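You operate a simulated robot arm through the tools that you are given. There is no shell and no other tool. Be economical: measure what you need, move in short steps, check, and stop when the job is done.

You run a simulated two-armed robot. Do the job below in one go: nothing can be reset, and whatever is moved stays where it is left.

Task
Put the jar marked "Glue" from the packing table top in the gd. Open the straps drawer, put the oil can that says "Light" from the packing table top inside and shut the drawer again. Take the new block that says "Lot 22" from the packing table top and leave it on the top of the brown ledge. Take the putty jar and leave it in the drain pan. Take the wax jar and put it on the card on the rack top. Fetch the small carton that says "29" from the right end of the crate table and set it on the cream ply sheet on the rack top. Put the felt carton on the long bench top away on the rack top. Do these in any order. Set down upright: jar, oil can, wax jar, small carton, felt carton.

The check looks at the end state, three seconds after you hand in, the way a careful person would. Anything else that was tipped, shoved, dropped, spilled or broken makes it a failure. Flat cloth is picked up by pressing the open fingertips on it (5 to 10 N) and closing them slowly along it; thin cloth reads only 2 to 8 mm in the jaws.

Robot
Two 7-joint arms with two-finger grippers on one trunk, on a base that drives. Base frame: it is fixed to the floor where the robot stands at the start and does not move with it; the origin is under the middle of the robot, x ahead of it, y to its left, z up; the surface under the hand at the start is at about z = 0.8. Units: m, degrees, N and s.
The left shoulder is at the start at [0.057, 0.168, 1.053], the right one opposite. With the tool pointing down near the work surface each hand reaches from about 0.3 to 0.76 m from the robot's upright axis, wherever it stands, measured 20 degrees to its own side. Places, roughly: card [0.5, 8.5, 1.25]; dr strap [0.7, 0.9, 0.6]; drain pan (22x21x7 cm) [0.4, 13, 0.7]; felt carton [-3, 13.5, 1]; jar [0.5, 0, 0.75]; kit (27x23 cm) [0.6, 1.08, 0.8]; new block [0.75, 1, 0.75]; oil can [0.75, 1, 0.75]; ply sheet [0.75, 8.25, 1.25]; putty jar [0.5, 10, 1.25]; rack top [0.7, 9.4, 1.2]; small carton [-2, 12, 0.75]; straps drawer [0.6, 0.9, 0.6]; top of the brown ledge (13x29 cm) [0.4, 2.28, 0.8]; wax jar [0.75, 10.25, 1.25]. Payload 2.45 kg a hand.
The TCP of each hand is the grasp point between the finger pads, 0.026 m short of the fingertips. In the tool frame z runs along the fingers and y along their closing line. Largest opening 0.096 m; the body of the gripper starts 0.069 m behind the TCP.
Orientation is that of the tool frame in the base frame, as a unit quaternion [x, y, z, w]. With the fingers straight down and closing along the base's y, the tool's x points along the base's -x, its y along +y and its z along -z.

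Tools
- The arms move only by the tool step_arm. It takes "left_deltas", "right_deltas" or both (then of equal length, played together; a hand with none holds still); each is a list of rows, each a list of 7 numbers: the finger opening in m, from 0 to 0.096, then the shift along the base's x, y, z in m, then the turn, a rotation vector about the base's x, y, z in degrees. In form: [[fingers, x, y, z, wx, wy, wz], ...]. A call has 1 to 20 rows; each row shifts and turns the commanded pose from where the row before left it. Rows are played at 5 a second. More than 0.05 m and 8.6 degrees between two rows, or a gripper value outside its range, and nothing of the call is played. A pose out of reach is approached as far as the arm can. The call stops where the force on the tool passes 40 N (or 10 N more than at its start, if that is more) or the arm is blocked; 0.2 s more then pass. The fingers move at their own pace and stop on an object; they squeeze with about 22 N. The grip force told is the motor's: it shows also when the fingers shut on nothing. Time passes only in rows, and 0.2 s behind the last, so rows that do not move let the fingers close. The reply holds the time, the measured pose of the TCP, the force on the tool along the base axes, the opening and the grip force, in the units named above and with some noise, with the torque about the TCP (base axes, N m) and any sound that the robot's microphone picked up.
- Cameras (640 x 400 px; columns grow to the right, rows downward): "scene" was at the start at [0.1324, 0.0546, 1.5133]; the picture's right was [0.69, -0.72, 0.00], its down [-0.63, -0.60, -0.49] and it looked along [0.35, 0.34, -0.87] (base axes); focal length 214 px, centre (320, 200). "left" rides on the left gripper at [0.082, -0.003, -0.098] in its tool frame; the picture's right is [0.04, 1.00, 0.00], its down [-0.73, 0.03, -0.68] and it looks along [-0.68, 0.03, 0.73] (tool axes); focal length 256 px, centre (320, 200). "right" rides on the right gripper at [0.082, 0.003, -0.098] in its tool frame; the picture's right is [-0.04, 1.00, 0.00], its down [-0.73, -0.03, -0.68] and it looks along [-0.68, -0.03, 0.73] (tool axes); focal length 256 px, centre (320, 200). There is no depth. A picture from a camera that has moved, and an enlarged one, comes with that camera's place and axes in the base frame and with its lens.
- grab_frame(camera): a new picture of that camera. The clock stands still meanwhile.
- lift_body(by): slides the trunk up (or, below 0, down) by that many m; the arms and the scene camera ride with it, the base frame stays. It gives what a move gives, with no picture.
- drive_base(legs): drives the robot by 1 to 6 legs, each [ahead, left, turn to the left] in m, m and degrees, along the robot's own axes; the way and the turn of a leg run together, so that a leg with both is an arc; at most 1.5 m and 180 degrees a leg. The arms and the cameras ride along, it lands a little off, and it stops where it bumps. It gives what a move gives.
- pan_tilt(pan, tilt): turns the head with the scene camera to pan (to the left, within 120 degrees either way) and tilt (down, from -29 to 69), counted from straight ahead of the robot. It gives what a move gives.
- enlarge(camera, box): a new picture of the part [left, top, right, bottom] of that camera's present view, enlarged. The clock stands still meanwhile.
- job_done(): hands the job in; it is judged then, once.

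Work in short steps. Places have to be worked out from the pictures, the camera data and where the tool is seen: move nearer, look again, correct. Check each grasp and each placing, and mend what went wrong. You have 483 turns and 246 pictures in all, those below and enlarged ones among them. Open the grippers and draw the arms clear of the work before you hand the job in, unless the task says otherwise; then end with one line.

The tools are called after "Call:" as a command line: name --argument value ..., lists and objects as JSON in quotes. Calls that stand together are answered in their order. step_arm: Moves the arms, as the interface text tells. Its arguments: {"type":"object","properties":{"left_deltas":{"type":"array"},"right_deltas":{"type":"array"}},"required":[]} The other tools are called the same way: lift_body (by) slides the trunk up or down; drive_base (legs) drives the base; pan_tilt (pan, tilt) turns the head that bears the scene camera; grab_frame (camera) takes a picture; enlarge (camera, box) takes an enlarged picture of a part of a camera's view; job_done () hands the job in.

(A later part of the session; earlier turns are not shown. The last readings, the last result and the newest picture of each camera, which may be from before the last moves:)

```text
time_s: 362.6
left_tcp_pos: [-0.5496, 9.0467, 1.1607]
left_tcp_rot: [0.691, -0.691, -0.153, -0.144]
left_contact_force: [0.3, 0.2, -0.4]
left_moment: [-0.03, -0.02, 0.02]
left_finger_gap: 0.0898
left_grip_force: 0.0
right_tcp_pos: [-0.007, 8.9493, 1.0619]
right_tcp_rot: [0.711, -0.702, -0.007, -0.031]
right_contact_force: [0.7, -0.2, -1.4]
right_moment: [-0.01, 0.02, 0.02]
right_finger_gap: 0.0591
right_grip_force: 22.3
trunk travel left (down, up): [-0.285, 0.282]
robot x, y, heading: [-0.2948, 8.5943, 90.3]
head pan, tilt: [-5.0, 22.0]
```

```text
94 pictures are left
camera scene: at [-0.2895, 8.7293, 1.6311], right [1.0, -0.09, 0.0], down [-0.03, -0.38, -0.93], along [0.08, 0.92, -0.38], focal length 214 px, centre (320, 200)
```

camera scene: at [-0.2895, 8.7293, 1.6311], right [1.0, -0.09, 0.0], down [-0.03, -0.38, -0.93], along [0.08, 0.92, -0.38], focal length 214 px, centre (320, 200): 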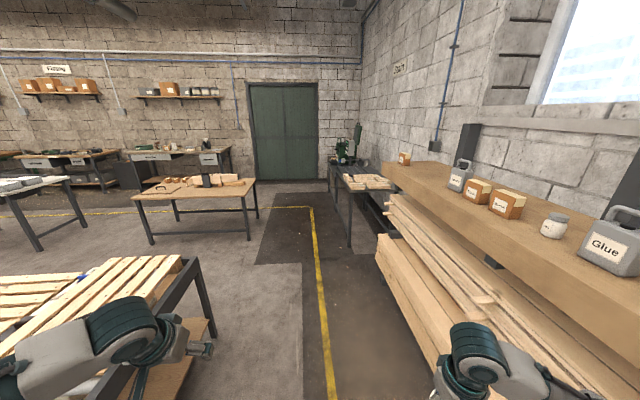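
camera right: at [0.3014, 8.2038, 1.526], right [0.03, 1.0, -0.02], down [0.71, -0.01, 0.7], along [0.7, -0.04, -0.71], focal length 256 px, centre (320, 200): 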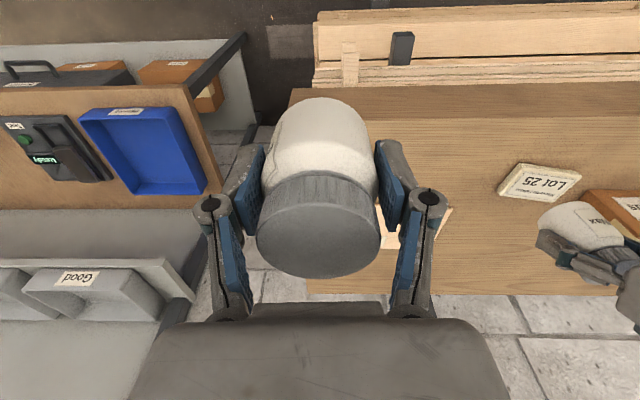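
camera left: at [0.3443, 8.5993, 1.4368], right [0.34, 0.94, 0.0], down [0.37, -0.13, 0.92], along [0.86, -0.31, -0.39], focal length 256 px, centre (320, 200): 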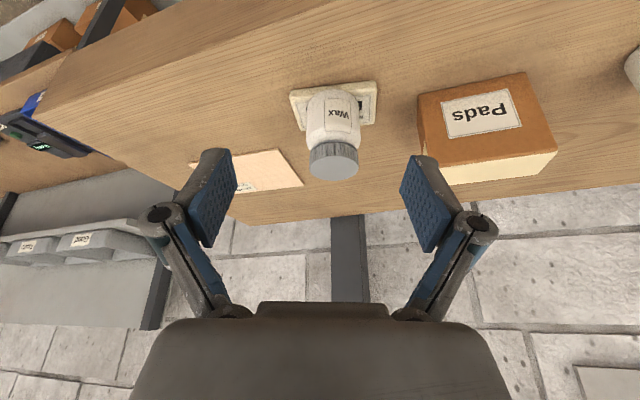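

Drive forward along the aisle to y≈11.2.

Call:
drive_base --legs '[[1.3, 0, 0], [1.2, 0, 0]]'

Call:
pan_tilt --pan -40 --tilt 30

Call:
grab_frame --camera "scene"

Call:
pan_tilt --pan 40 --tilt 22

Call:
grab_frame --camera "scene"

```text
time_s: 374.9
left_tcp_pos: [-0.5596, 11.556, 1.1605]
left_tcp_rot: [0.694, -0.689, -0.153, -0.142]
left_contact_force: [0.0, 0.2, 0.1]
left_moment: [-0.02, 0.02, -0.02]
left_finger_gap: 0.0901
left_grip_force: 0.1
right_tcp_pos: [-0.015, 11.4604, 1.0609]
right_tcp_rot: [0.713, -0.701, -0.006, -0.031]
right_contact_force: [-0.2, 0.4, -2.8]
right_moment: [-0.02, 0.0, -0.02]
right_finger_gap: 0.0588
right_grip_force: 21.9
trunk travel left (down, up): [-0.285, 0.282]
robot x, y, heading: [-0.307, 11.1033, 90.3]
head pan, tilt: [-5.0, 22.0]
```

```text
time_s: 375.9
left_tcp_pos: [-0.5602, 11.5537, 1.1628]
left_tcp_rot: [0.693, -0.689, -0.154, -0.144]
left_contact_force: [-0.8, 0.5, 0.1]
left_moment: [0.03, 0.0, -0.04]
left_finger_gap: 0.0904
left_grip_force: 0.1
right_tcp_pos: [-0.0161, 11.4591, 1.0635]
right_tcp_rot: [0.712, -0.701, -0.007, -0.032]
right_contact_force: [-1.0, 0.6, -2.4]
right_moment: [-0.05, -0.02, 0.01]
right_finger_gap: 0.0592
right_grip_force: 22.2
trunk travel left (down, up): [-0.285, 0.282]
robot x, y, heading: [-0.3037, 11.1035, 90.3]
head pan, tilt: [-40.0, 30.0]
```

```text
93 pictures are left
camera scene: at [-0.2479, 11.2178, 1.6184], right [0.77, -0.64, 0.0], down [-0.32, -0.39, -0.86], along [0.55, 0.67, -0.5], focal length 214 px, centre (320, 200)
```

scene: 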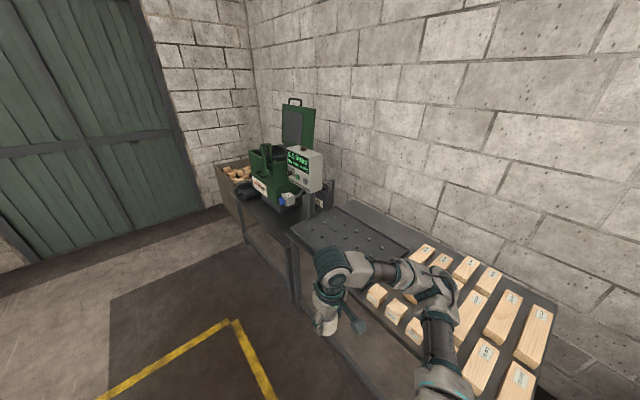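

```text
time_s: 377.4
left_tcp_pos: [-0.5587, 11.5529, 1.1622]
left_tcp_rot: [0.693, -0.689, -0.153, -0.144]
left_contact_force: [-0.7, 0.4, 0.1]
left_moment: [0.01, 0.0, 0.01]
left_finger_gap: 0.0903
left_grip_force: 0.1
right_tcp_pos: [-0.0154, 11.4592, 1.0618]
right_tcp_rot: [0.713, -0.701, -0.007, -0.031]
right_contact_force: [0.6, 0.9, -2.2]
right_moment: [-0.03, 0.03, -0.02]
right_finger_gap: 0.0594
right_grip_force: 22.1
trunk travel left (down, up): [-0.285, 0.282]
robot x, y, heading: [-0.308, 11.1031, 90.3]
head pan, tilt: [40.0, 22.0]
```

```text
92 pictures are left
camera scene: at [-0.3657, 11.219, 1.6312], right [0.76, 0.65, 0.0], down [0.24, -0.29, -0.93], along [-0.6, 0.71, -0.38], focal length 214 px, centre (320, 200)
```

scene: 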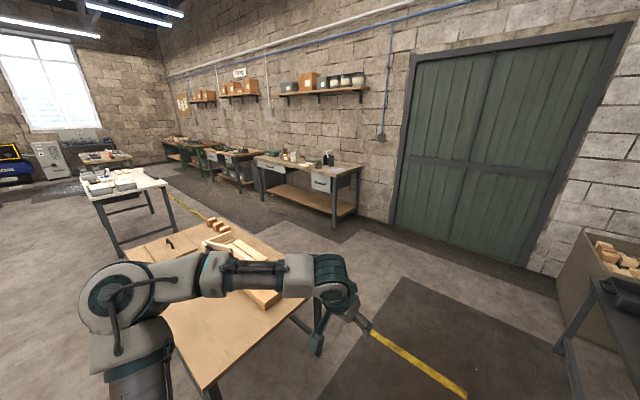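

Go forward 1.1 m and look right for the drain pan.

Call:
drive_base --legs '[[1.1, 0, 0]]'

Call:
pan_tilt --pan -55 --tilt 38

Call:
grab_frame --camera "scene"

```text
time_s: 383.1
left_tcp_pos: [-0.5768, 12.6559, 1.1614]
left_tcp_rot: [0.698, -0.685, -0.155, -0.143]
left_contact_force: [-0.2, 0.5, -0.1]
left_moment: [0.01, 0.0, -0.01]
left_finger_gap: 0.0902
left_grip_force: 0.0
right_tcp_pos: [-0.0325, 12.5684, 1.0627]
right_tcp_rot: [0.716, -0.697, -0.008, -0.032]
right_contact_force: [-0.9, -0.4, -2.3]
right_moment: [0.01, -0.02, 0.02]
right_finger_gap: 0.059
right_grip_force: 22.0
trunk travel left (down, up): [-0.285, 0.282]
robot x, y, heading: [-0.3201, 12.2122, 90.9]
head pan, tilt: [40.0, 22.0]
```

```text
time_s: 384.8
left_tcp_pos: [-0.5768, 12.6543, 1.163]
left_tcp_rot: [0.697, -0.685, -0.155, -0.144]
left_contact_force: [1.3, -0.2, 0.1]
left_moment: [-0.01, 0.03, 0.02]
left_finger_gap: 0.0901
left_grip_force: 0.0
right_tcp_pos: [-0.0321, 12.5656, 1.0636]
right_tcp_rot: [0.717, -0.697, -0.008, -0.031]
right_contact_force: [0.2, -0.4, -2.1]
right_moment: [-0.03, 0.02, 0.03]
right_finger_gap: 0.0594
right_grip_force: 22.4
trunk travel left (down, up): [-0.285, 0.282]
robot x, y, heading: [-0.3177, 12.2133, 90.9]
head pan, tilt: [-55.0, 38.0]
```

```text
91 pictures are left
camera scene: at [-0.2485, 12.3047, 1.6061], right [0.59, -0.81, 0.0], down [-0.5, -0.36, -0.79], along [0.64, 0.46, -0.62], focal length 214 px, centre (320, 200)
```

scene: 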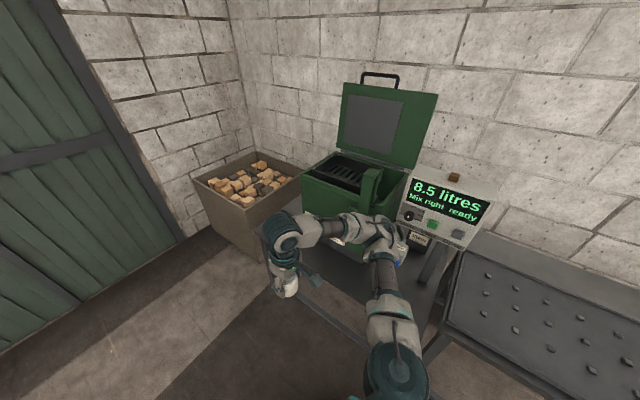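

The right arm blocks the view; shift slightly and turn to face the machine.

Call:
drive_base --legs '[[0.25, 0.2, 0], [0, 0, -91]]'

Call:
pan_tilt --pan 15 --tilt 40

Call:
grab_frame --camera "scene"

```text
time_s: 390.8
left_tcp_pos: [-0.0785, 12.7212, 1.1634]
left_tcp_rot: [-0.006, 0.977, 0.004, 0.212]
left_contact_force: [-1.0, 0.1, -0.1]
left_moment: [-0.03, 0.0, 0.0]
left_finger_gap: 0.0899
left_grip_force: 0.1
right_tcp_pos: [-0.1689, 12.1755, 1.0654]
right_tcp_rot: [-0.012, 0.999, -0.019, 0.028]
right_contact_force: [-0.1, -0.6, -1.1]
right_moment: [-0.02, 0.02, 0.02]
right_finger_gap: 0.0586
right_grip_force: 22.0
trunk travel left (down, up): [-0.285, 0.282]
robot x, y, heading: [-0.5241, 12.463, 0.7]
head pan, tilt: [-55.0, 38.0]
```

```text
time_s: 392.2
left_tcp_pos: [-0.0804, 12.7147, 1.1641]
left_tcp_rot: [-0.006, 0.977, 0.007, 0.213]
left_contact_force: [-0.1, 0.0, 0.8]
left_moment: [-0.01, 0.0, 0.0]
left_finger_gap: 0.09
left_grip_force: 0.1
right_tcp_pos: [-0.1718, 12.1695, 1.0652]
right_tcp_rot: [-0.01, 0.999, -0.018, 0.03]
right_contact_force: [0.5, -0.3, -2.3]
right_moment: [0.0, 0.02, -0.01]
right_finger_gap: 0.0594
right_grip_force: 22.3
trunk travel left (down, up): [-0.285, 0.282]
robot x, y, heading: [-0.5267, 12.4558, 0.5]
head pan, tilt: [15.0, 40.0]
```

```text
90 pictures are left
camera scene: at [-0.3995, 12.4764, 1.6031], right [0.27, -0.96, 0.0], down [-0.62, -0.17, -0.76], along [0.74, 0.21, -0.64], focal length 214 px, centre (320, 200)
```

scene: 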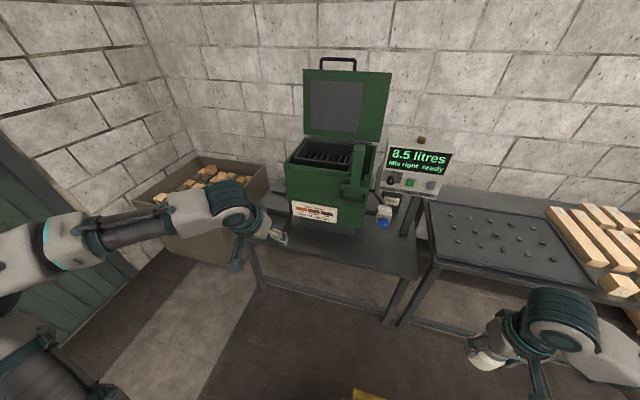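

The left hand hides the expected pan spot. Raise it.

Call:
step_arm --left_deltas '[[0.09, -0.01, 0.03, 0.03, 0, 0, 0], [0.09, -0.01, 0.03, 0.03, 0, 0, 0], [0.09, -0.01, 0.03, 0.03, 0, 0, 0], [0.09, -0.01, 0.03, 0.03, 0, 0, 0]]'

Call:
enlarge --camera "scene" --box '[160, 150, 460, 330]'

Call:
grab_frame --camera "left"

```text
time_s: 393.2
left_tcp_pos: [-0.1218, 12.8363, 1.2858]
left_tcp_rot: [-0.006, 0.977, 0.007, 0.213]
left_contact_force: [-0.9, -0.5, 0.7]
left_moment: [-0.01, -0.04, -0.01]
left_finger_gap: 0.0901
left_grip_force: 0.1
right_tcp_pos: [-0.1718, 12.1706, 1.0652]
right_tcp_rot: [-0.012, 0.999, -0.018, 0.03]
right_contact_force: [0.8, -1.0, -2.5]
right_moment: [0.06, -0.02, 0.01]
right_finger_gap: 0.0592
right_grip_force: 21.7
trunk travel left (down, up): [-0.285, 0.282]
robot x, y, heading: [-0.5292, 12.4596, 0.9]
head pan, tilt: [15.0, 40.0]
```

```text
2.13 times, centred on (310, 240) of scene
camera zoom: at [-0.4013, 12.4751, 1.6033], right [0.27, -0.96, 0.0], down [-0.62, -0.17, -0.77], along [0.74, 0.21, -0.64], focal length 458 px, centre (341, 115)
```

zoom: 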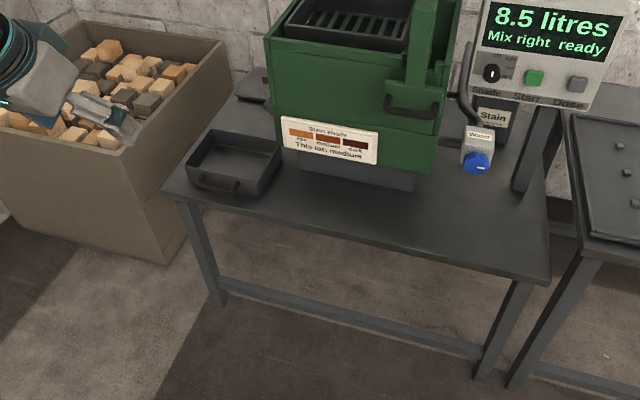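

```text
88 pictures are left
camera left: at [-0.2373, 12.8276, 1.3422], right [-0.05, 1.0, -0.01], down [0.38, 0.02, 0.92], along [0.92, 0.04, -0.39], focal length 256 px, centre (320, 200)
```

left: 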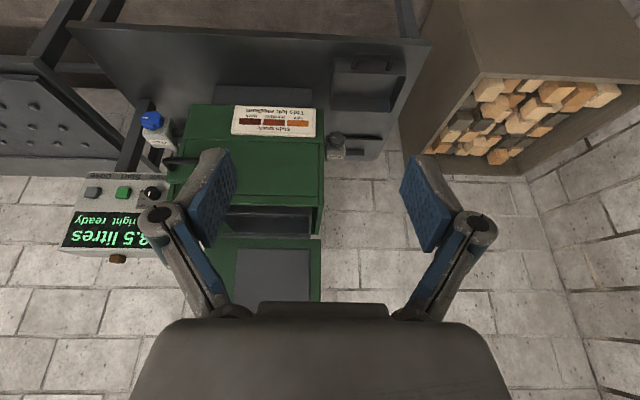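

Drain pan: centre ≈[0.395,13.02], on a table at z≈0.61. Drive to about [-0.2,13.3] so the right arm can reach it clear of the machine.

Call:
drive_base --legs '[[0, 0.42, 0], [0, 0.42, 0], [0.3, 0, 0]]'

Call:
pan_tilt --pan -15 --tilt 50

Call:
grab_frame --camera "scene"

Call:
grab_frame --camera "left"

```text
time_s: 399.6
left_tcp_pos: [0.176, 13.6799, 1.2849]
left_tcp_rot: [-0.004, 0.977, 0.006, 0.213]
left_contact_force: [0.4, -0.5, 0.6]
left_moment: [-0.02, -0.02, -0.03]
left_finger_gap: 0.0904
left_grip_force: 0.0
right_tcp_pos: [0.1213, 13.0151, 1.0655]
right_tcp_rot: [-0.009, 0.999, -0.019, 0.03]
right_contact_force: [-0.3, -0.1, -1.9]
right_moment: [-0.01, 0.02, 0.01]
right_finger_gap: 0.0589
right_grip_force: 22.1
trunk travel left (down, up): [-0.285, 0.282]
robot x, y, heading: [-0.2299, 13.304, 0.4]
head pan, tilt: [15.0, 40.0]
```

```text
time_s: 400.5
left_tcp_pos: [0.1733, 13.682, 1.2847]
left_tcp_rot: [-0.005, 0.977, 0.005, 0.214]
left_contact_force: [-0.9, -1.1, 0.3]
left_moment: [0.01, 0.01, 0.02]
left_finger_gap: 0.09
left_grip_force: 0.0
right_tcp_pos: [0.121, 13.015, 1.0667]
right_tcp_rot: [-0.01, 0.999, -0.02, 0.03]
right_contact_force: [-0.4, 0.0, -2.1]
right_moment: [0.03, 0.04, 0.01]
right_finger_gap: 0.0591
right_grip_force: 22.2
trunk travel left (down, up): [-0.285, 0.282]
robot x, y, heading: [-0.2291, 13.3022, 0.5]
head pan, tilt: [-15.0, 50.0]
```

```text
87 pictures are left
camera scene: at [-0.1128, 13.2816, 1.5889], right [-0.25, -0.97, 0.0], down [-0.74, 0.19, -0.64], along [0.62, -0.16, -0.77], focal length 214 px, centre (320, 200)
```

scene: 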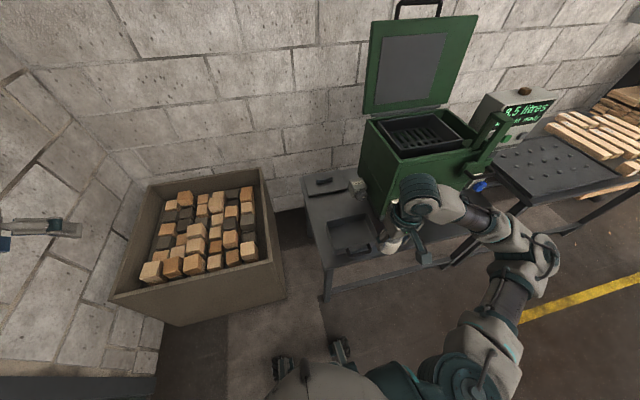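

```text
86 pictures are left
camera left: at [0.0576, 13.6749, 1.3411], right [-0.05, 1.0, -0.01], down [0.38, 0.03, 0.92], along [0.92, 0.04, -0.38], focal length 256 px, centre (320, 200)
```

left: 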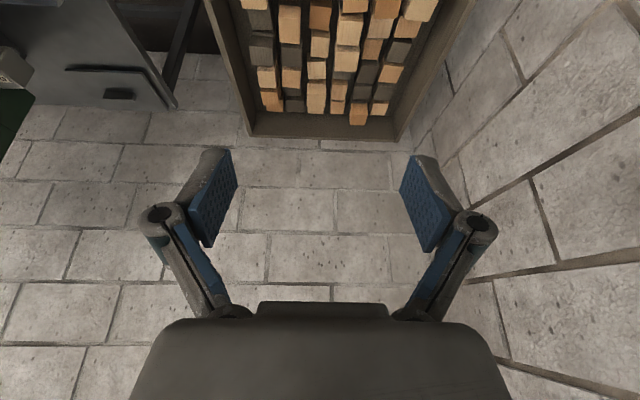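

Call:
enlarge --camera "scene" --box '[290, 160, 450, 290]'

Call:
grab_frame --camera "right"

```text
3.08 times, centred on (370, 225) of scene
camera zoom: at [-0.1128, 13.2816, 1.5889], right [-0.25, -0.97, 0.0], down [-0.74, 0.19, -0.64], along [0.62, -0.16, -0.77], focal length 660 px, centre (166, 123)
```

zoom: 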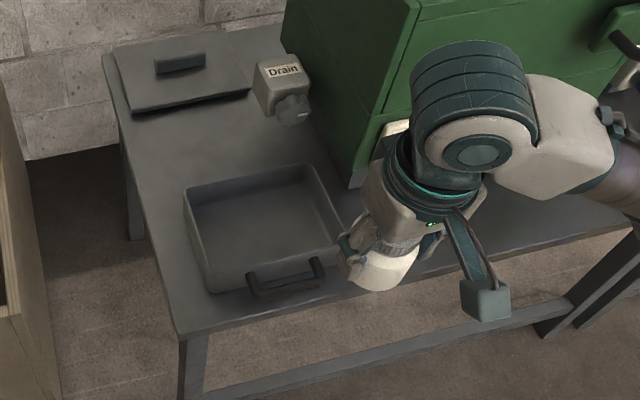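

```text
84 pictures are left
camera right: at [0.0327, 13.023, 1.1592], right [0.02, 1.0, -0.04], down [0.69, 0.01, 0.72], along [0.72, -0.04, -0.69], focal length 256 px, centre (320, 200)
```

right: 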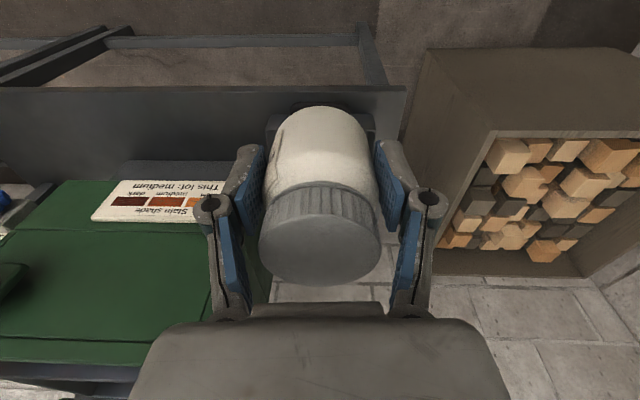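

Pan rim centre ≈[0.387,12.995], machine well clear. Move Putty above the pan.

Call:
step_arm --right_deltas '[[0.04, 0.044, -0.003, 0, 0, 1.3, 0], [0.04, 0.044, -0.003, 0, 0, 1.3, 0], [0.04, 0.044, -0.003, 0, 0, 0, 0], [0.04, 0.044, -0.003, 0, 0, 0, 0], [0.04, 0.044, -0.003, 0, 0, 0, 0], [0.04, 0.044, -0.003, 0, 0, 0, 0], [0.04, 0, 0, -0.045, 0, 0, 0], [0.04, 0, 0, -0.045, 0, 0, 0], [0.04, 0, 0, -0.045, 0, 0, 0], [0.04, 0, 0, 0, 0, 0, 0]]'

Call:
enlarge --camera "scene" --box '[290, 140, 450, 290]'

Call:
grab_frame --camera "right"

```text
time_s: 402.7
left_tcp_pos: [0.1726, 13.6828, 1.2842]
left_tcp_rot: [-0.005, 0.977, 0.004, 0.214]
left_contact_force: [0.4, -0.1, 1.2]
left_moment: [-0.01, -0.01, 0.0]
left_finger_gap: 0.09
left_grip_force: 0.1
right_tcp_pos: [0.3836, 12.9989, 0.9325]
right_tcp_rot: [-0.01, 1.0, -0.02, 0.008]
right_contact_force: [-0.5, -0.3, -1.2]
right_moment: [0.0, 0.0, 0.0]
right_finger_gap: 0.0591
right_grip_force: 21.8
trunk travel left (down, up): [-0.285, 0.282]
robot x, y, heading: [-0.2263, 13.2994, 0.3]
head pan, tilt: [-15.0, 50.0]
```

```text
2.67 times, centred on (370, 215) of scene
camera zoom: at [-0.1115, 13.2834, 1.5889], right [-0.25, -0.97, 0.0], down [-0.74, 0.19, -0.64], along [0.62, -0.16, -0.77], focal length 572 px, centre (187, 160)
```

zoom: 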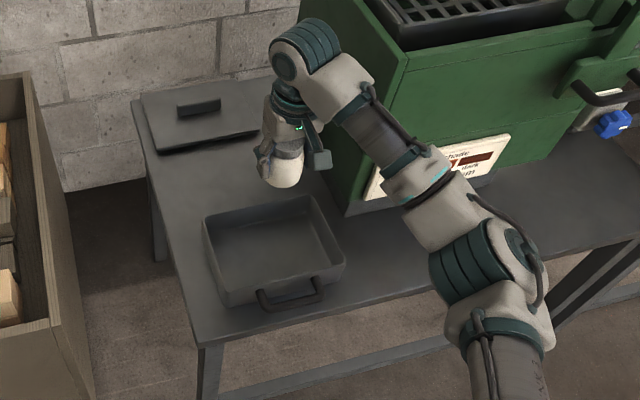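

```text
82 pictures are left
camera right: at [0.3006, 13.0056, 1.0282], right [0.02, 1.0, -0.04], down [0.72, 0.01, 0.69], along [0.69, -0.04, -0.72], focal length 256 px, centre (320, 200)
```

right: 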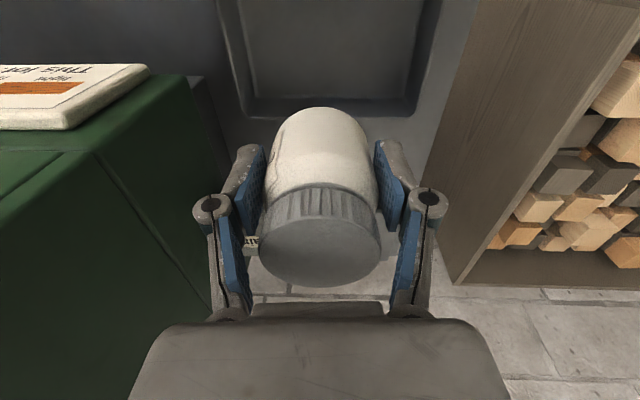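

Centred over the pan. Lower.

Call:
step_arm --right_deltas '[[0.04, 0, 0.002, -0.04, 0, 0, 0], [0.04, 0, 0, -0.04, 0, 0, 0], [0.04, 0, 0, -0.04, 0, 0, 0], [0.04, 0, 0, -0.04, 0, 0, 0], [0.04, 0, 0, -0.03, 0, 0, 0], [0.04, 0, 0, -0.015, 0, 0, 0], [0.04, 0, 0, 0, 0, 0, 0]]'

Call:
grab_frame --camera "right"

```text
time_s: 404.3
left_tcp_pos: [0.1733, 13.6844, 1.285]
left_tcp_rot: [-0.005, 0.977, 0.004, 0.214]
left_contact_force: [0.2, -0.5, 0.1]
left_moment: [0.01, -0.04, -0.02]
left_finger_gap: 0.0902
left_grip_force: 0.0
right_tcp_pos: [0.3839, 13.0004, 0.725]
right_tcp_rot: [-0.01, 1.0, -0.02, 0.007]
right_contact_force: [0.5, 0.3, -1.9]
right_moment: [-0.02, 0.01, 0.03]
right_finger_gap: 0.059
right_grip_force: 22.2
trunk travel left (down, up): [-0.285, 0.282]
robot x, y, heading: [-0.2284, 13.3025, 0.4]
head pan, tilt: [-15.0, 50.0]
```

```text
81 pictures are left
camera right: at [0.3009, 13.0083, 0.8228], right [0.02, 1.0, -0.04], down [0.72, 0.01, 0.69], along [0.69, -0.04, -0.72], focal length 256 px, centre (320, 200)
```

right: 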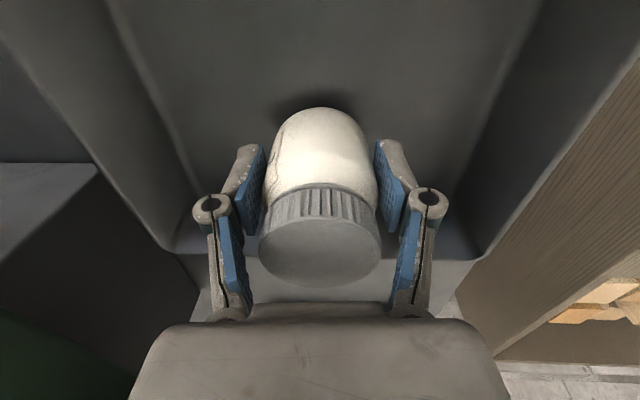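

Inside the pan; nearly at the floor. Slow descent to contact.

Call:
step_arm --right_deltas '[[0.04, 0, 0, -0.006, 0, 0, 0], [0.04, 0, 0, -0.006, 0, 0, 0], [0.04, 0, 0, -0.006, 0, 0, 0], [0.04, 0, 0, 0, 0, 0, 0]]'

Call:
step_arm --right_deltas '[[0.04, 0, 0, -0.004, 0, 0, 0], [0.04, 0, 0, -0.004, 0, 0, 0], [0.04, 0, 0, 0, 0, 0, 0]]'

```text
time_s: 405.3
left_tcp_pos: [0.1711, 13.6842, 1.2859]
left_tcp_rot: [-0.004, 0.977, 0.004, 0.213]
left_contact_force: [0.8, -0.6, -0.8]
left_moment: [-0.01, -0.01, -0.04]
left_finger_gap: 0.09
left_grip_force: 0.1
right_tcp_pos: [0.3842, 13.0016, 0.7121]
right_tcp_rot: [-0.01, 1.0, -0.02, 0.01]
right_contact_force: [2.8, -4.9, 19.9]
right_moment: [0.27, -0.22, -0.07]
right_finger_gap: 0.0594
right_grip_force: 22.2
trunk travel left (down, up): [-0.285, 0.282]
robot x, y, heading: [-0.2252, 13.2986, 0.4]
head pan, tilt: [-15.0, 50.0]
```

```text
time_s: 406.1
left_tcp_pos: [0.1699, 13.6842, 1.2857]
left_tcp_rot: [-0.004, 0.977, 0.004, 0.214]
left_contact_force: [-0.6, 0.0, -0.3]
left_moment: [-0.01, 0.02, 0.01]
left_finger_gap: 0.0901
left_grip_force: 0.1
right_tcp_pos: [0.3842, 13.0018, 0.7051]
right_tcp_rot: [-0.009, 1.0, -0.021, 0.012]
right_contact_force: [2.7, -9.8, 36.7]
right_moment: [0.64, -0.36, -0.11]
right_finger_gap: 0.0628
right_grip_force: 22.4
trunk travel left (down, up): [-0.285, 0.282]
robot x, y, heading: [-0.2299, 13.2999, 0.3]
head pan, tilt: [-15.0, 50.0]
```

Contact found (floor at TCP≈0.713). Relieve, then open and lift.

Call:
step_arm --right_deltas '[[0.04, 0, 0, 0.008, 0, 0, 0], [0.04, 0, 0, 0.006, 0, 0, 0], [0.06, 0, 0, 0, 0, 0, 0], [0.078, 0, 0, 0, 0, 0, 0], [0.078, 0, 0, 0, 0, 0, 0], [0.078, 0, 0, 0.03, 0, 0, 0], [0.078, 0, 0, 0.04, 0, 0, 0], [0.08, 0, 0, 0.045, 0, 0, 0], [0.08, 0, 0, 0.045, 0, 0, 0], [0.09, 0, 0, 0.045, 0, 0, 0], [0.09, 0, 0, 0.045, 0, 0, 0], [0.09, -0.02, 0, 0.04, 0, 0, 0]]'

Call:
grab_frame --camera "right"

```text
time_s: 408.7
left_tcp_pos: [0.1708, 13.6837, 1.2845]
left_tcp_rot: [-0.004, 0.977, 0.004, 0.215]
left_contact_force: [-0.5, -1.1, 0.0]
left_moment: [-0.01, 0.0, -0.03]
left_finger_gap: 0.0899
left_grip_force: 0.0
right_tcp_pos: [0.3634, 13.0013, 1.0058]
right_tcp_rot: [-0.009, 1.0, -0.019, 0.007]
right_contact_force: [-0.5, 1.1, -0.6]
right_moment: [0.01, -0.04, 0.01]
right_finger_gap: 0.0899
right_grip_force: 0.1
trunk travel left (down, up): [-0.285, 0.282]
robot x, y, heading: [-0.2248, 13.2987, 0.5]
head pan, tilt: [-15.0, 50.0]
```

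```text
80 pictures are left
camera right: at [0.2799, 13.0079, 1.1033], right [0.02, 1.0, -0.04], down [0.72, 0.01, 0.69], along [0.69, -0.04, -0.72], focal length 256 px, centre (320, 200)
```

right: 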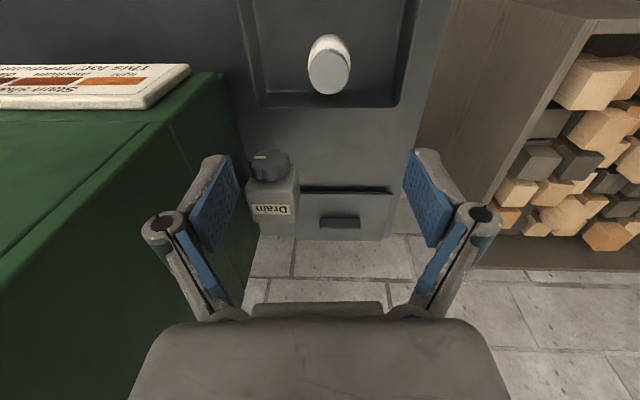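

Putty stands in the pan. Retract, back off and turn to look for the cartons.

Call:
step_arm --right_deltas '[[0.09, -0.045, 0, 0.02, 0, 0, 0], [0.09, -0.045, 0, 0.02, 0, 0, 0], [0.09, -0.045, 0, 0.02, 0, 0, 0], [0.09, -0.045, 0, 0.01, 0, 0, 0]]' --left_deltas '[[0.09, 0, -0.02, -0.04, 0, 0, 0], [0.09, 0, -0.02, -0.04, 0, 0, 0], [0.09, 0, -0.02, -0.04, 0, 0, 0], [0.09, 0, -0.02, -0.04, 0, 0, 0]]'

Call:
drive_base --legs '[[-0.5, 0, 0], [0, 0, 90]]'

Call:
pan_tilt --pan 70 --tilt 25

Call:
grab_frame --camera "scene"

```text
time_s: 409.7
left_tcp_pos: [0.1713, 13.6011, 1.126]
left_tcp_rot: [-0.005, 0.977, 0.005, 0.215]
left_contact_force: [0.6, -0.6, 0.8]
left_moment: [0.03, 0.01, 0.06]
left_finger_gap: 0.0899
left_grip_force: 0.1
right_tcp_pos: [0.1824, 12.9997, 1.075]
right_tcp_rot: [-0.01, 1.0, -0.019, 0.007]
right_contact_force: [-0.8, -0.1, -0.4]
right_moment: [-0.01, -0.05, 0.02]
right_finger_gap: 0.0902
right_grip_force: 0.1
trunk travel left (down, up): [-0.285, 0.282]
robot x, y, heading: [-0.2237, 13.3023, 0.1]
head pan, tilt: [-15.0, 50.0]
```

```text
time_s: 416.5
left_tcp_pos: [-1.0328, 13.6961, 1.1249]
left_tcp_rot: [0.696, -0.685, -0.155, -0.146]
left_contact_force: [-0.1, -0.2, 0.3]
left_moment: [0.02, -0.03, 0.0]
left_finger_gap: 0.09
left_grip_force: 0.1
right_tcp_pos: [-0.4306, 13.7097, 1.0739]
right_tcp_rot: [0.716, -0.697, 0.009, -0.019]
right_contact_force: [0.5, 0.0, 0.7]
right_moment: [-0.03, 0.0, -0.01]
right_finger_gap: 0.0901
right_grip_force: 0.0
trunk travel left (down, up): [-0.285, 0.282]
robot x, y, heading: [-0.7293, 13.2958, 90.8]
head pan, tilt: [-15.0, 50.0]
```

```text
time_s: 418.1
left_tcp_pos: [-1.0326, 13.6938, 1.1266]
left_tcp_rot: [0.696, -0.685, -0.156, -0.148]
left_contact_force: [-0.5, 0.5, 1.1]
left_moment: [-0.01, -0.02, -0.01]
left_finger_gap: 0.0901
left_grip_force: 0.1
right_tcp_pos: [-0.4325, 13.7094, 1.0744]
right_tcp_rot: [0.717, -0.697, 0.008, -0.02]
right_contact_force: [0.1, 0.0, 0.8]
right_moment: [-0.03, 0.04, 0.03]
right_finger_gap: 0.0901
right_grip_force: 0.0
trunk travel left (down, up): [-0.285, 0.282]
robot x, y, heading: [-0.7273, 13.2932, 90.7]
head pan, tilt: [70.0, 25.0]
```

```text
79 pictures are left
camera scene: at [-0.8171, 13.3695, 1.6265], right [0.33, 0.94, 0.0], down [0.4, -0.14, -0.91], along [-0.86, 0.3, -0.42], focal length 214 px, centre (320, 200)
```

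scene: 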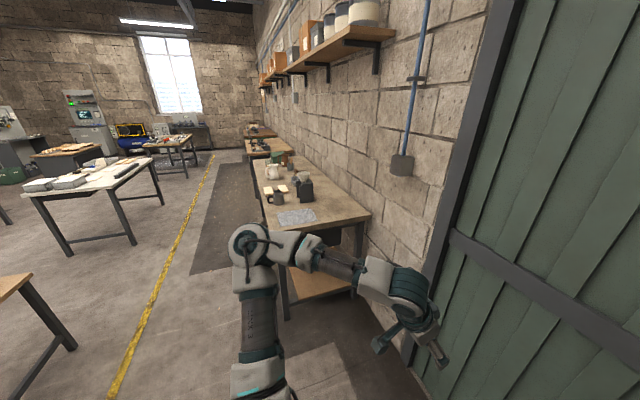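

Bench front at y≈13.5, crate table spans roughly x −2.1…−0.9, y 11.3…12.3. Drive to about [-1.85,12.95].

Call:
drive_base --legs '[[-0.35, 0, 0], [0, 0.55, 0], [0, 0.5, 0]]'

Call:
pan_tilt --pan 20 --tilt 35

Call:
grab_frame --camera "scene"

Call:
pan_tilt --pan 120 --tilt 40

Call:
grab_frame --camera "scene"

```text
time_s: 425.7
left_tcp_pos: [-2.0568, 13.3184, 1.1321]
left_tcp_rot: [0.698, -0.683, -0.164, -0.137]
left_contact_force: [-0.5, 0.7, 0.5]
left_moment: [-0.01, -0.02, -0.04]
left_finger_gap: 0.09
left_grip_force: 0.1
right_tcp_pos: [-1.4571, 13.3396, 1.0686]
right_tcp_rot: [0.719, -0.695, 0.001, -0.012]
right_contact_force: [0.4, 0.1, -0.2]
right_moment: [0.02, 0.01, -0.03]
right_finger_gap: 0.09
right_grip_force: 0.0
trunk travel left (down, up): [-0.285, 0.282]
robot x, y, heading: [-1.776, 12.924, 91.6]
head pan, tilt: [70.0, 25.0]
```

```text
time_s: 426.9
left_tcp_pos: [-2.0951, 13.3149, 1.1238]
left_tcp_rot: [0.7, -0.681, -0.154, -0.151]
left_contact_force: [-0.3, -0.7, -0.6]
left_moment: [0.0, -0.01, -0.03]
left_finger_gap: 0.0899
left_grip_force: 0.0
right_tcp_pos: [-1.4942, 13.3382, 1.0786]
right_tcp_rot: [0.721, -0.692, 0.011, -0.025]
right_contact_force: [-0.6, -0.5, -0.5]
right_moment: [-0.02, -0.07, 0.02]
right_finger_gap: 0.0904
right_grip_force: 0.1
trunk travel left (down, up): [-0.285, 0.282]
robot x, y, heading: [-1.7806, 12.9234, 91.8]
head pan, tilt: [20.0, 35.0]
```

```text
78 pictures are left
camera scene: at [-1.8157, 13.0491, 1.6105], right [0.93, 0.37, 0.0], down [0.21, -0.54, -0.82], along [-0.3, 0.76, -0.58], focal length 214 px, centre (320, 200)
```

scene: 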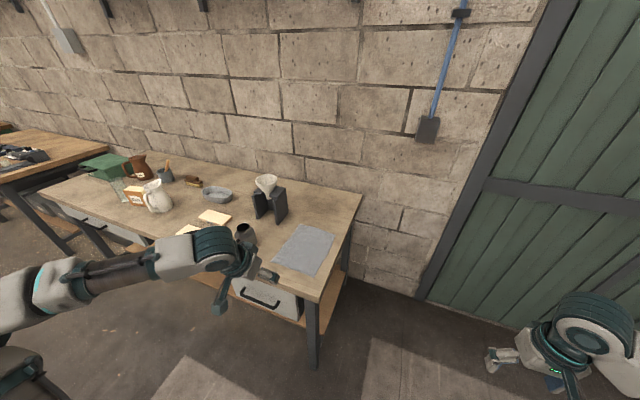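

```text
time_s: 428.6
left_tcp_pos: [-2.0939, 13.3157, 1.125]
left_tcp_rot: [0.7, -0.68, -0.155, -0.15]
left_contact_force: [-0.2, 0.8, 0.7]
left_moment: [0.03, -0.01, -0.01]
left_finger_gap: 0.0898
left_grip_force: 0.0
right_tcp_pos: [-1.491, 13.3377, 1.0784]
right_tcp_rot: [0.721, -0.693, 0.01, -0.023]
right_contact_force: [-0.3, 0.1, 0.3]
right_moment: [-0.05, -0.06, 0.03]
right_finger_gap: 0.0901
right_grip_force: 0.1
trunk travel left (down, up): [-0.285, 0.282]
robot x, y, heading: [-1.7765, 12.9262, 91.5]
head pan, tilt: [120.0, 40.0]
```

```text
77 pictures are left
camera scene: at [-1.8529, 12.9226, 1.6033], right [-0.52, 0.85, 0.0], down [0.55, 0.33, -0.77], along [-0.65, -0.4, -0.64], focal length 214 px, centre (320, 200)
```

scene: 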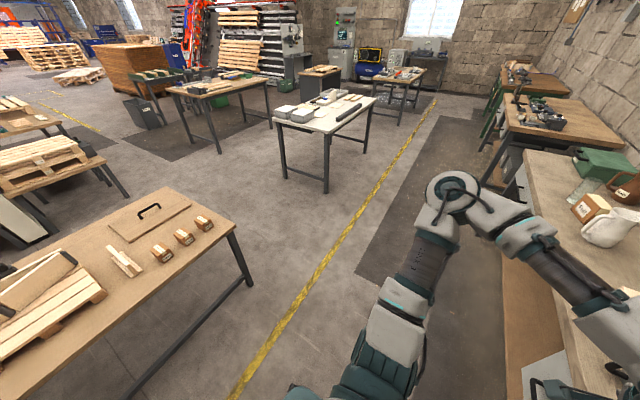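

Call:
enlarge --camera "scene" --box '[90, 180, 250, 280]'

Call:
enlarge --camera "scene" --box '[540, 130, 640, 260]'

```text
4.00 times, centred on (170, 230) of scene
camera zoom: at [-1.8529, 12.9226, 1.6033], right [-0.52, 0.85, 0.0], down [0.55, 0.33, -0.77], along [-0.65, -0.4, -0.64], focal length 858 px, centre (920, 80)
```

zoom: 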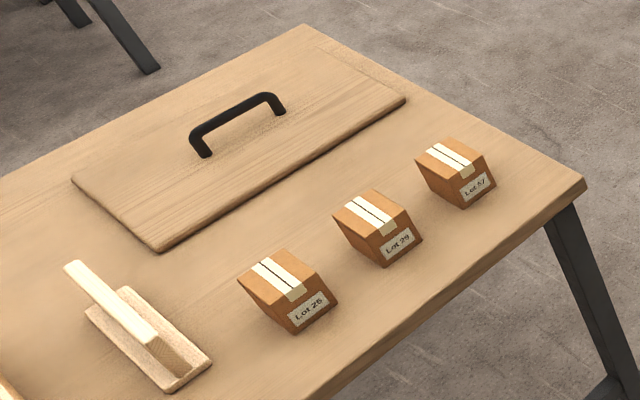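

```text
3.08 times, centred on (590, 195) of scene
camera zoom: at [-1.8529, 12.9226, 1.6033], right [-0.52, 0.85, 0.0], down [0.55, 0.33, -0.77], along [-0.65, -0.4, -0.64], focal length 660 px, centre (-511, 215)
```

zoom: 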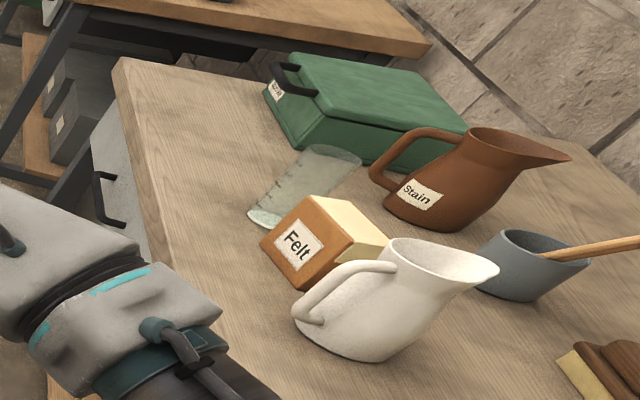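

Middle carton is probably "Lot 29" at ≈[-2.085,12.04]; Felt carton is on the bench between a beaker and a white jug. First the small carton: back up a little and turn around to face −y.

Call:
drive_base --legs '[[-0.2, -0.08, 0], [0, 0, -90], [0, 0, -91.5]]'

Call:
pan_tilt --pan -20 --tilt 48

Call:
grab_frame --camera "scene"

Call:
grab_frame --camera "right"

```text
time_s: 438.0
left_tcp_pos: [-1.4024, 12.3262, 1.1288]
left_tcp_rot: [0.694, 0.688, -0.146, 0.157]
left_contact_force: [0.2, 0.4, 0.7]
left_moment: [0.01, 0.0, 0.01]
left_finger_gap: 0.0902
left_grip_force: 0.2
right_tcp_pos: [-2.0034, 12.3245, 1.0734]
right_tcp_rot: [0.707, 0.707, -0.018, -0.005]
right_contact_force: [-0.1, -0.2, -0.1]
right_moment: [0.0, -0.01, 0.02]
right_finger_gap: 0.09
right_grip_force: 0.1
trunk travel left (down, up): [-0.285, 0.282]
robot x, y, heading: [-1.6897, 12.7272, -90.3]
head pan, tilt: [120.0, 40.0]
```

```text
time_s: 440.2
left_tcp_pos: [-1.3978, 12.328, 1.1286]
left_tcp_rot: [0.694, 0.687, -0.149, 0.157]
left_contact_force: [-1.3, 0.1, 0.3]
left_moment: [-0.01, 0.0, 0.0]
left_finger_gap: 0.0902
left_grip_force: 0.0
right_tcp_pos: [-1.9994, 12.3262, 1.0767]
right_tcp_rot: [0.707, 0.707, -0.02, -0.007]
right_contact_force: [0.1, 0.4, 0.5]
right_moment: [-0.01, 0.02, 0.04]
right_finger_gap: 0.09
right_grip_force: 0.0
trunk travel left (down, up): [-0.285, 0.282]
robot x, y, heading: [-1.6914, 12.7249, -90.7]
head pan, tilt: [-20.0, 48.0]
```

```text
74 pictures are left
camera scene: at [-1.7193, 12.6125, 1.5916], right [-0.94, 0.35, 0.0], down [0.26, 0.7, -0.67], along [-0.23, -0.62, -0.75], focal length 214 px, centre (320, 200)
```

scene: 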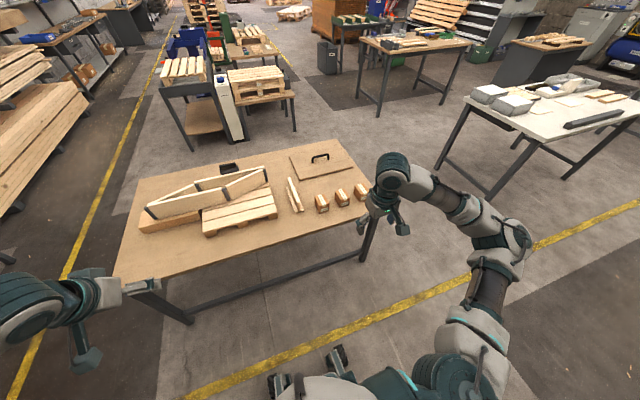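

```text
73 pictures are left
camera right: at [-1.9926, 12.4117, 1.173], right [1.0, -0.04, -0.04], down [0.0, -0.72, 0.69], along [-0.06, -0.69, -0.72], focal length 256 px, centre (320, 200)
```

right: 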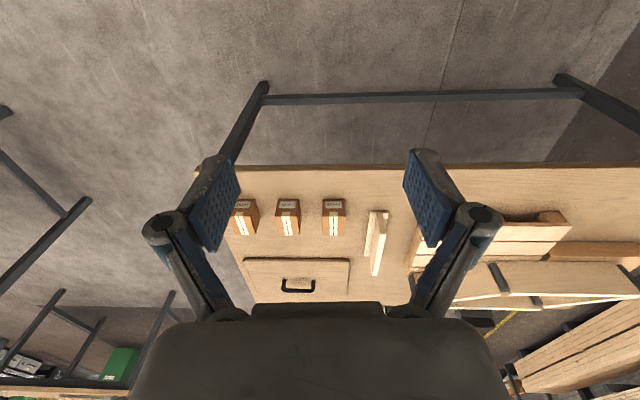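

Triangulation: cartons at y≈11.86, z≈0.66 (lower table); the middle one x≈-2.13. Check labels, then drive closer.

Call:
enlarge --camera "scene" --box '[280, 160, 390, 230]'

Call:
drive_base --legs '[[0.3, -0.22, 0]]'

Call:
grab_frame --camera "right"

Call:
grab_frame --camera "scene"

```text
5.71 times, centred on (335, 195) of scene
camera zoom: at [-1.7193, 12.6125, 1.5916], right [-0.94, 0.35, 0.0], down [0.26, 0.7, -0.67], along [-0.23, -0.62, -0.75], focal length 1226 px, centre (234, 229)
```

zoom: 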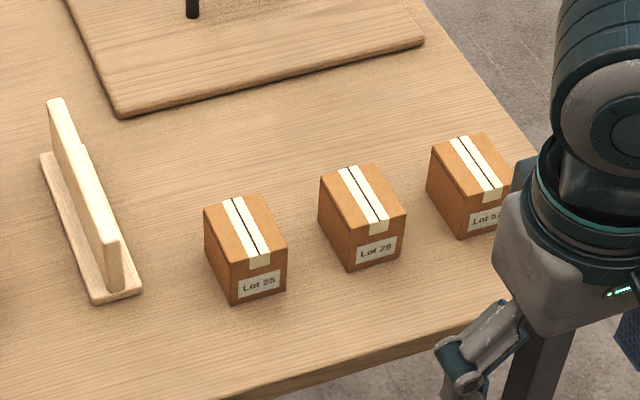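

```text
time_s: 442.6
left_tcp_pos: [-1.612, 12.0318, 1.1271]
left_tcp_rot: [0.692, 0.689, -0.15, 0.155]
left_contact_force: [-1.1, -0.1, 0.0]
left_moment: [-0.01, 0.01, 0.02]
left_finger_gap: 0.0902
left_grip_force: 0.1
right_tcp_pos: [-2.2157, 12.0288, 1.0786]
right_tcp_rot: [0.705, 0.709, -0.023, -0.007]
right_contact_force: [-0.5, -0.6, -0.7]
right_moment: [0.02, 0.03, -0.01]
right_finger_gap: 0.0904
right_grip_force: 0.0
trunk travel left (down, up): [-0.285, 0.282]
robot x, y, heading: [-1.9121, 12.4262, -90.4]
head pan, tilt: [-20.0, 48.0]
```

```text
71 pictures are left
camera right: at [-2.2068, 12.1135, 1.1747], right [1.0, -0.04, -0.04], down [0.0, -0.72, 0.69], along [-0.06, -0.69, -0.72], focal length 256 px, centre (320, 200)
```

right: 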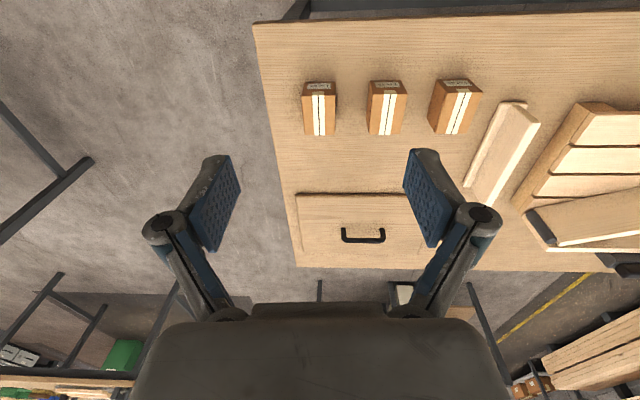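

```text
70 pictures are left
camera scene: at [-1.93, 12.3156, 1.5919], right [-0.94, 0.35, 0.01], down [0.25, 0.7, -0.67], along [-0.24, -0.63, -0.74], focal length 214 px, centre (320, 200)
```

scene: 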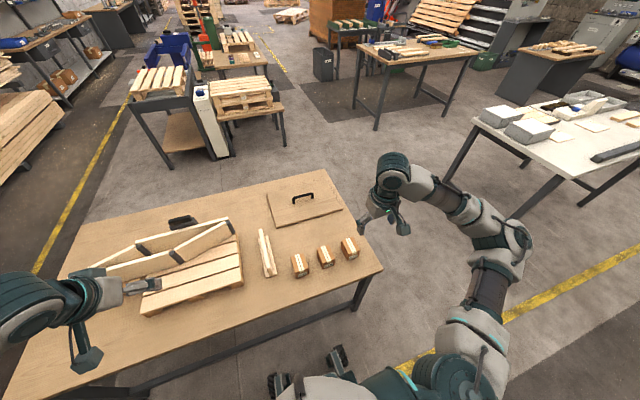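

Lot 29 is the middle one, ≈[-2.117,11.91], top z≈0.74. Move the right hand above it.

Call:
step_arm --right_deltas '[[0.09, 0.0197, -0.0238, -0.03, 0, 0, 0], [0.09, 0.0197, -0.0238, -0.03, 0, 0, 0], [0.09, 0.0197, -0.0238, -0.03, 0, 0, 0], [0.09, 0.0197, -0.0238, -0.03, 0, 0, 0], [0.09, 0.0197, -0.0238, -0.03, 0, 0, 0], [0.09, 0, 0, -0.03, 0, 0, 0], [0.09, 0, 0, 0, 0, 0, 0]]'

Call:
grab_frame --camera "right"

```text
time_s: 444.2
left_tcp_pos: [-1.6137, 12.034, 1.1281]
left_tcp_rot: [0.692, 0.688, -0.15, 0.157]
left_contact_force: [0.6, -0.3, -0.4]
left_moment: [0.0, 0.02, -0.02]
left_finger_gap: 0.09
left_grip_force: 0.0
right_tcp_pos: [-2.1171, 11.9095, 0.9]
right_tcp_rot: [0.705, 0.708, -0.022, -0.006]
right_contact_force: [0.7, -0.8, 0.4]
right_moment: [-0.01, 0.03, 0.02]
right_finger_gap: 0.0901
right_grip_force: 0.0
trunk travel left (down, up): [-0.285, 0.282]
robot x, y, heading: [-1.9109, 12.4305, -90.1]
head pan, tilt: [-20.0, 48.0]
```

```text
69 pictures are left
camera right: at [-2.1104, 11.9961, 0.9951], right [1.0, -0.04, -0.04], down [0.0, -0.72, 0.7], along [-0.05, -0.69, -0.72], focal length 256 px, centre (320, 200)
```

right: 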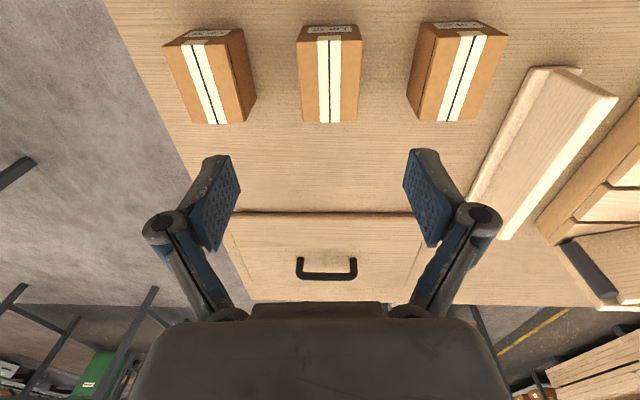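

Carton ≈[-2.113,11.905], top 0.74, table ≈0.673. Descend and grip.

Call:
step_arm --right_deltas '[[0.082, 0.003, -0.004, -0.045, 0, 0, 0], [0.082, 0, 0, -0.045, 0, 0, 0], [0.082, 0, 0, -0.045, 0, 0, 0], [0.082, 0, 0, -0.03, 0, 0, 0], [0.082, 0, 0, 0, 0, 0, 0]]'

Call:
grab_frame --camera "right"

```text
time_s: 445.4
left_tcp_pos: [-1.6178, 12.0342, 1.1304]
left_tcp_rot: [0.693, 0.687, -0.15, 0.158]
left_contact_force: [-0.4, 0.3, -0.2]
left_moment: [-0.01, -0.01, 0.01]
left_finger_gap: 0.0903
left_grip_force: 0.0
right_tcp_pos: [-2.1185, 11.9084, 0.7312]
right_tcp_rot: [0.706, 0.708, -0.021, -0.006]
right_contact_force: [1.0, -0.7, 0.6]
right_moment: [0.0, 0.01, 0.0]
right_finger_gap: 0.0818
right_grip_force: 0.0
trunk travel left (down, up): [-0.285, 0.282]
robot x, y, heading: [-1.908, 12.4315, -90.0]
head pan, tilt: [-20.0, 48.0]
```

```text
68 pictures are left
camera right: at [-2.1119, 11.9935, 0.8283], right [1.0, -0.04, -0.04], down [0.0, -0.72, 0.7], along [-0.05, -0.69, -0.72], focal length 256 px, centre (320, 200)
```

right: 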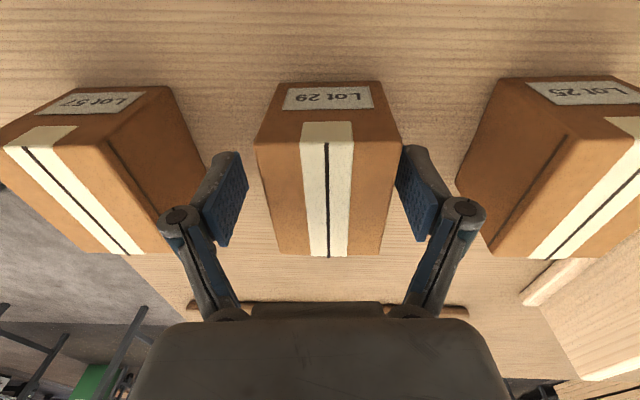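

Aligned around Lot 29. Lower 2 cm and close.

Call:
step_arm --right_deltas '[[0.082, 0.003, 0, -0.01, 0, 0, 0], [0.082, 0, 0, -0.01, 0, 0, 0], [0.07, 0, 0, 0, 0, 0, 0], [0.055, 0, 0, 0, 0, 0, 0], [0.04, 0, 0, 0, 0, 0, 0], [0.035, 0, 0, 0, 0, 0, 0]]'

Call:
step_arm --right_deltas '[[0.035, 0, 0, 0.04, 0, 0, 0], [0.035, 0, 0, 0.045, 0, 0, 0], [0.035, 0, 0, 0.045, 0, 0, 0], [0.035, 0, 0.01, 0.045, 0, 0, 0], [0.035, 0, 0.02, 0.045, 0, 0, 0], [0.035, 0, 0.03, 0.04, 0, 0, 0], [0.035, 0, 0.03, 0.04, 0, 0, 0], [0.035, 0, 0.02, 0.04, 0, 0, 0]]'

Call:
grab_frame --camera "right"

```text
time_s: 446.8
left_tcp_pos: [-1.6175, 12.0342, 1.1287]
left_tcp_rot: [0.693, 0.688, -0.149, 0.157]
left_contact_force: [-0.1, 0.6, -0.6]
left_moment: [0.0, 0.02, 0.0]
left_finger_gap: 0.0899
left_grip_force: 0.1
right_tcp_pos: [-2.115, 11.9072, 0.7123]
right_tcp_rot: [0.706, 0.708, -0.021, -0.005]
right_contact_force: [1.3, -0.3, 0.9]
right_moment: [-0.08, -0.2, 0.07]
right_finger_gap: 0.0581
right_grip_force: 22.4
trunk travel left (down, up): [-0.285, 0.282]
robot x, y, heading: [-1.9096, 12.4308, -90.4]
head pan, tilt: [-20.0, 48.0]
```

```text
time_s: 448.6
left_tcp_pos: [-1.6174, 12.0355, 1.1296]
left_tcp_rot: [0.693, 0.687, -0.149, 0.158]
left_contact_force: [0.1, 0.6, -0.3]
left_moment: [0.02, -0.02, 0.0]
left_finger_gap: 0.0901
left_grip_force: 0.0
right_tcp_pos: [-2.1163, 12.0183, 1.0529]
right_tcp_rot: [0.706, 0.708, -0.021, -0.006]
right_contact_force: [-0.6, 0.6, -2.8]
right_moment: [-0.02, 0.0, 0.01]
right_finger_gap: 0.0578
right_grip_force: 21.5
trunk travel left (down, up): [-0.285, 0.282]
robot x, y, heading: [-1.911, 12.4295, -90.4]
head pan, tilt: [-20.0, 48.0]
```

```text
67 pictures are left
camera right: at [-2.1087, 12.1034, 1.149], right [1.0, -0.04, -0.04], down [0.0, -0.72, 0.7], along [-0.05, -0.69, -0.72], focal length 256 px, centre (320, 200)
```

right: 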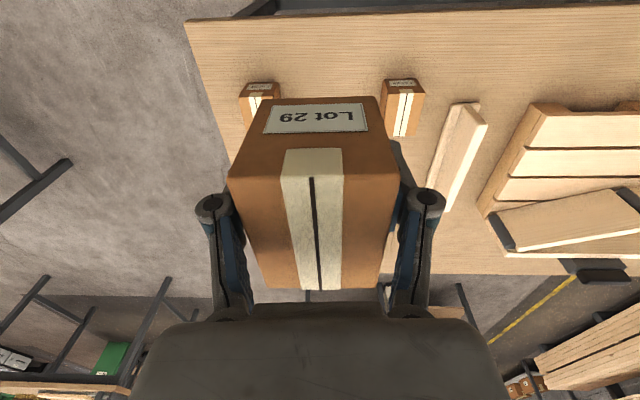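

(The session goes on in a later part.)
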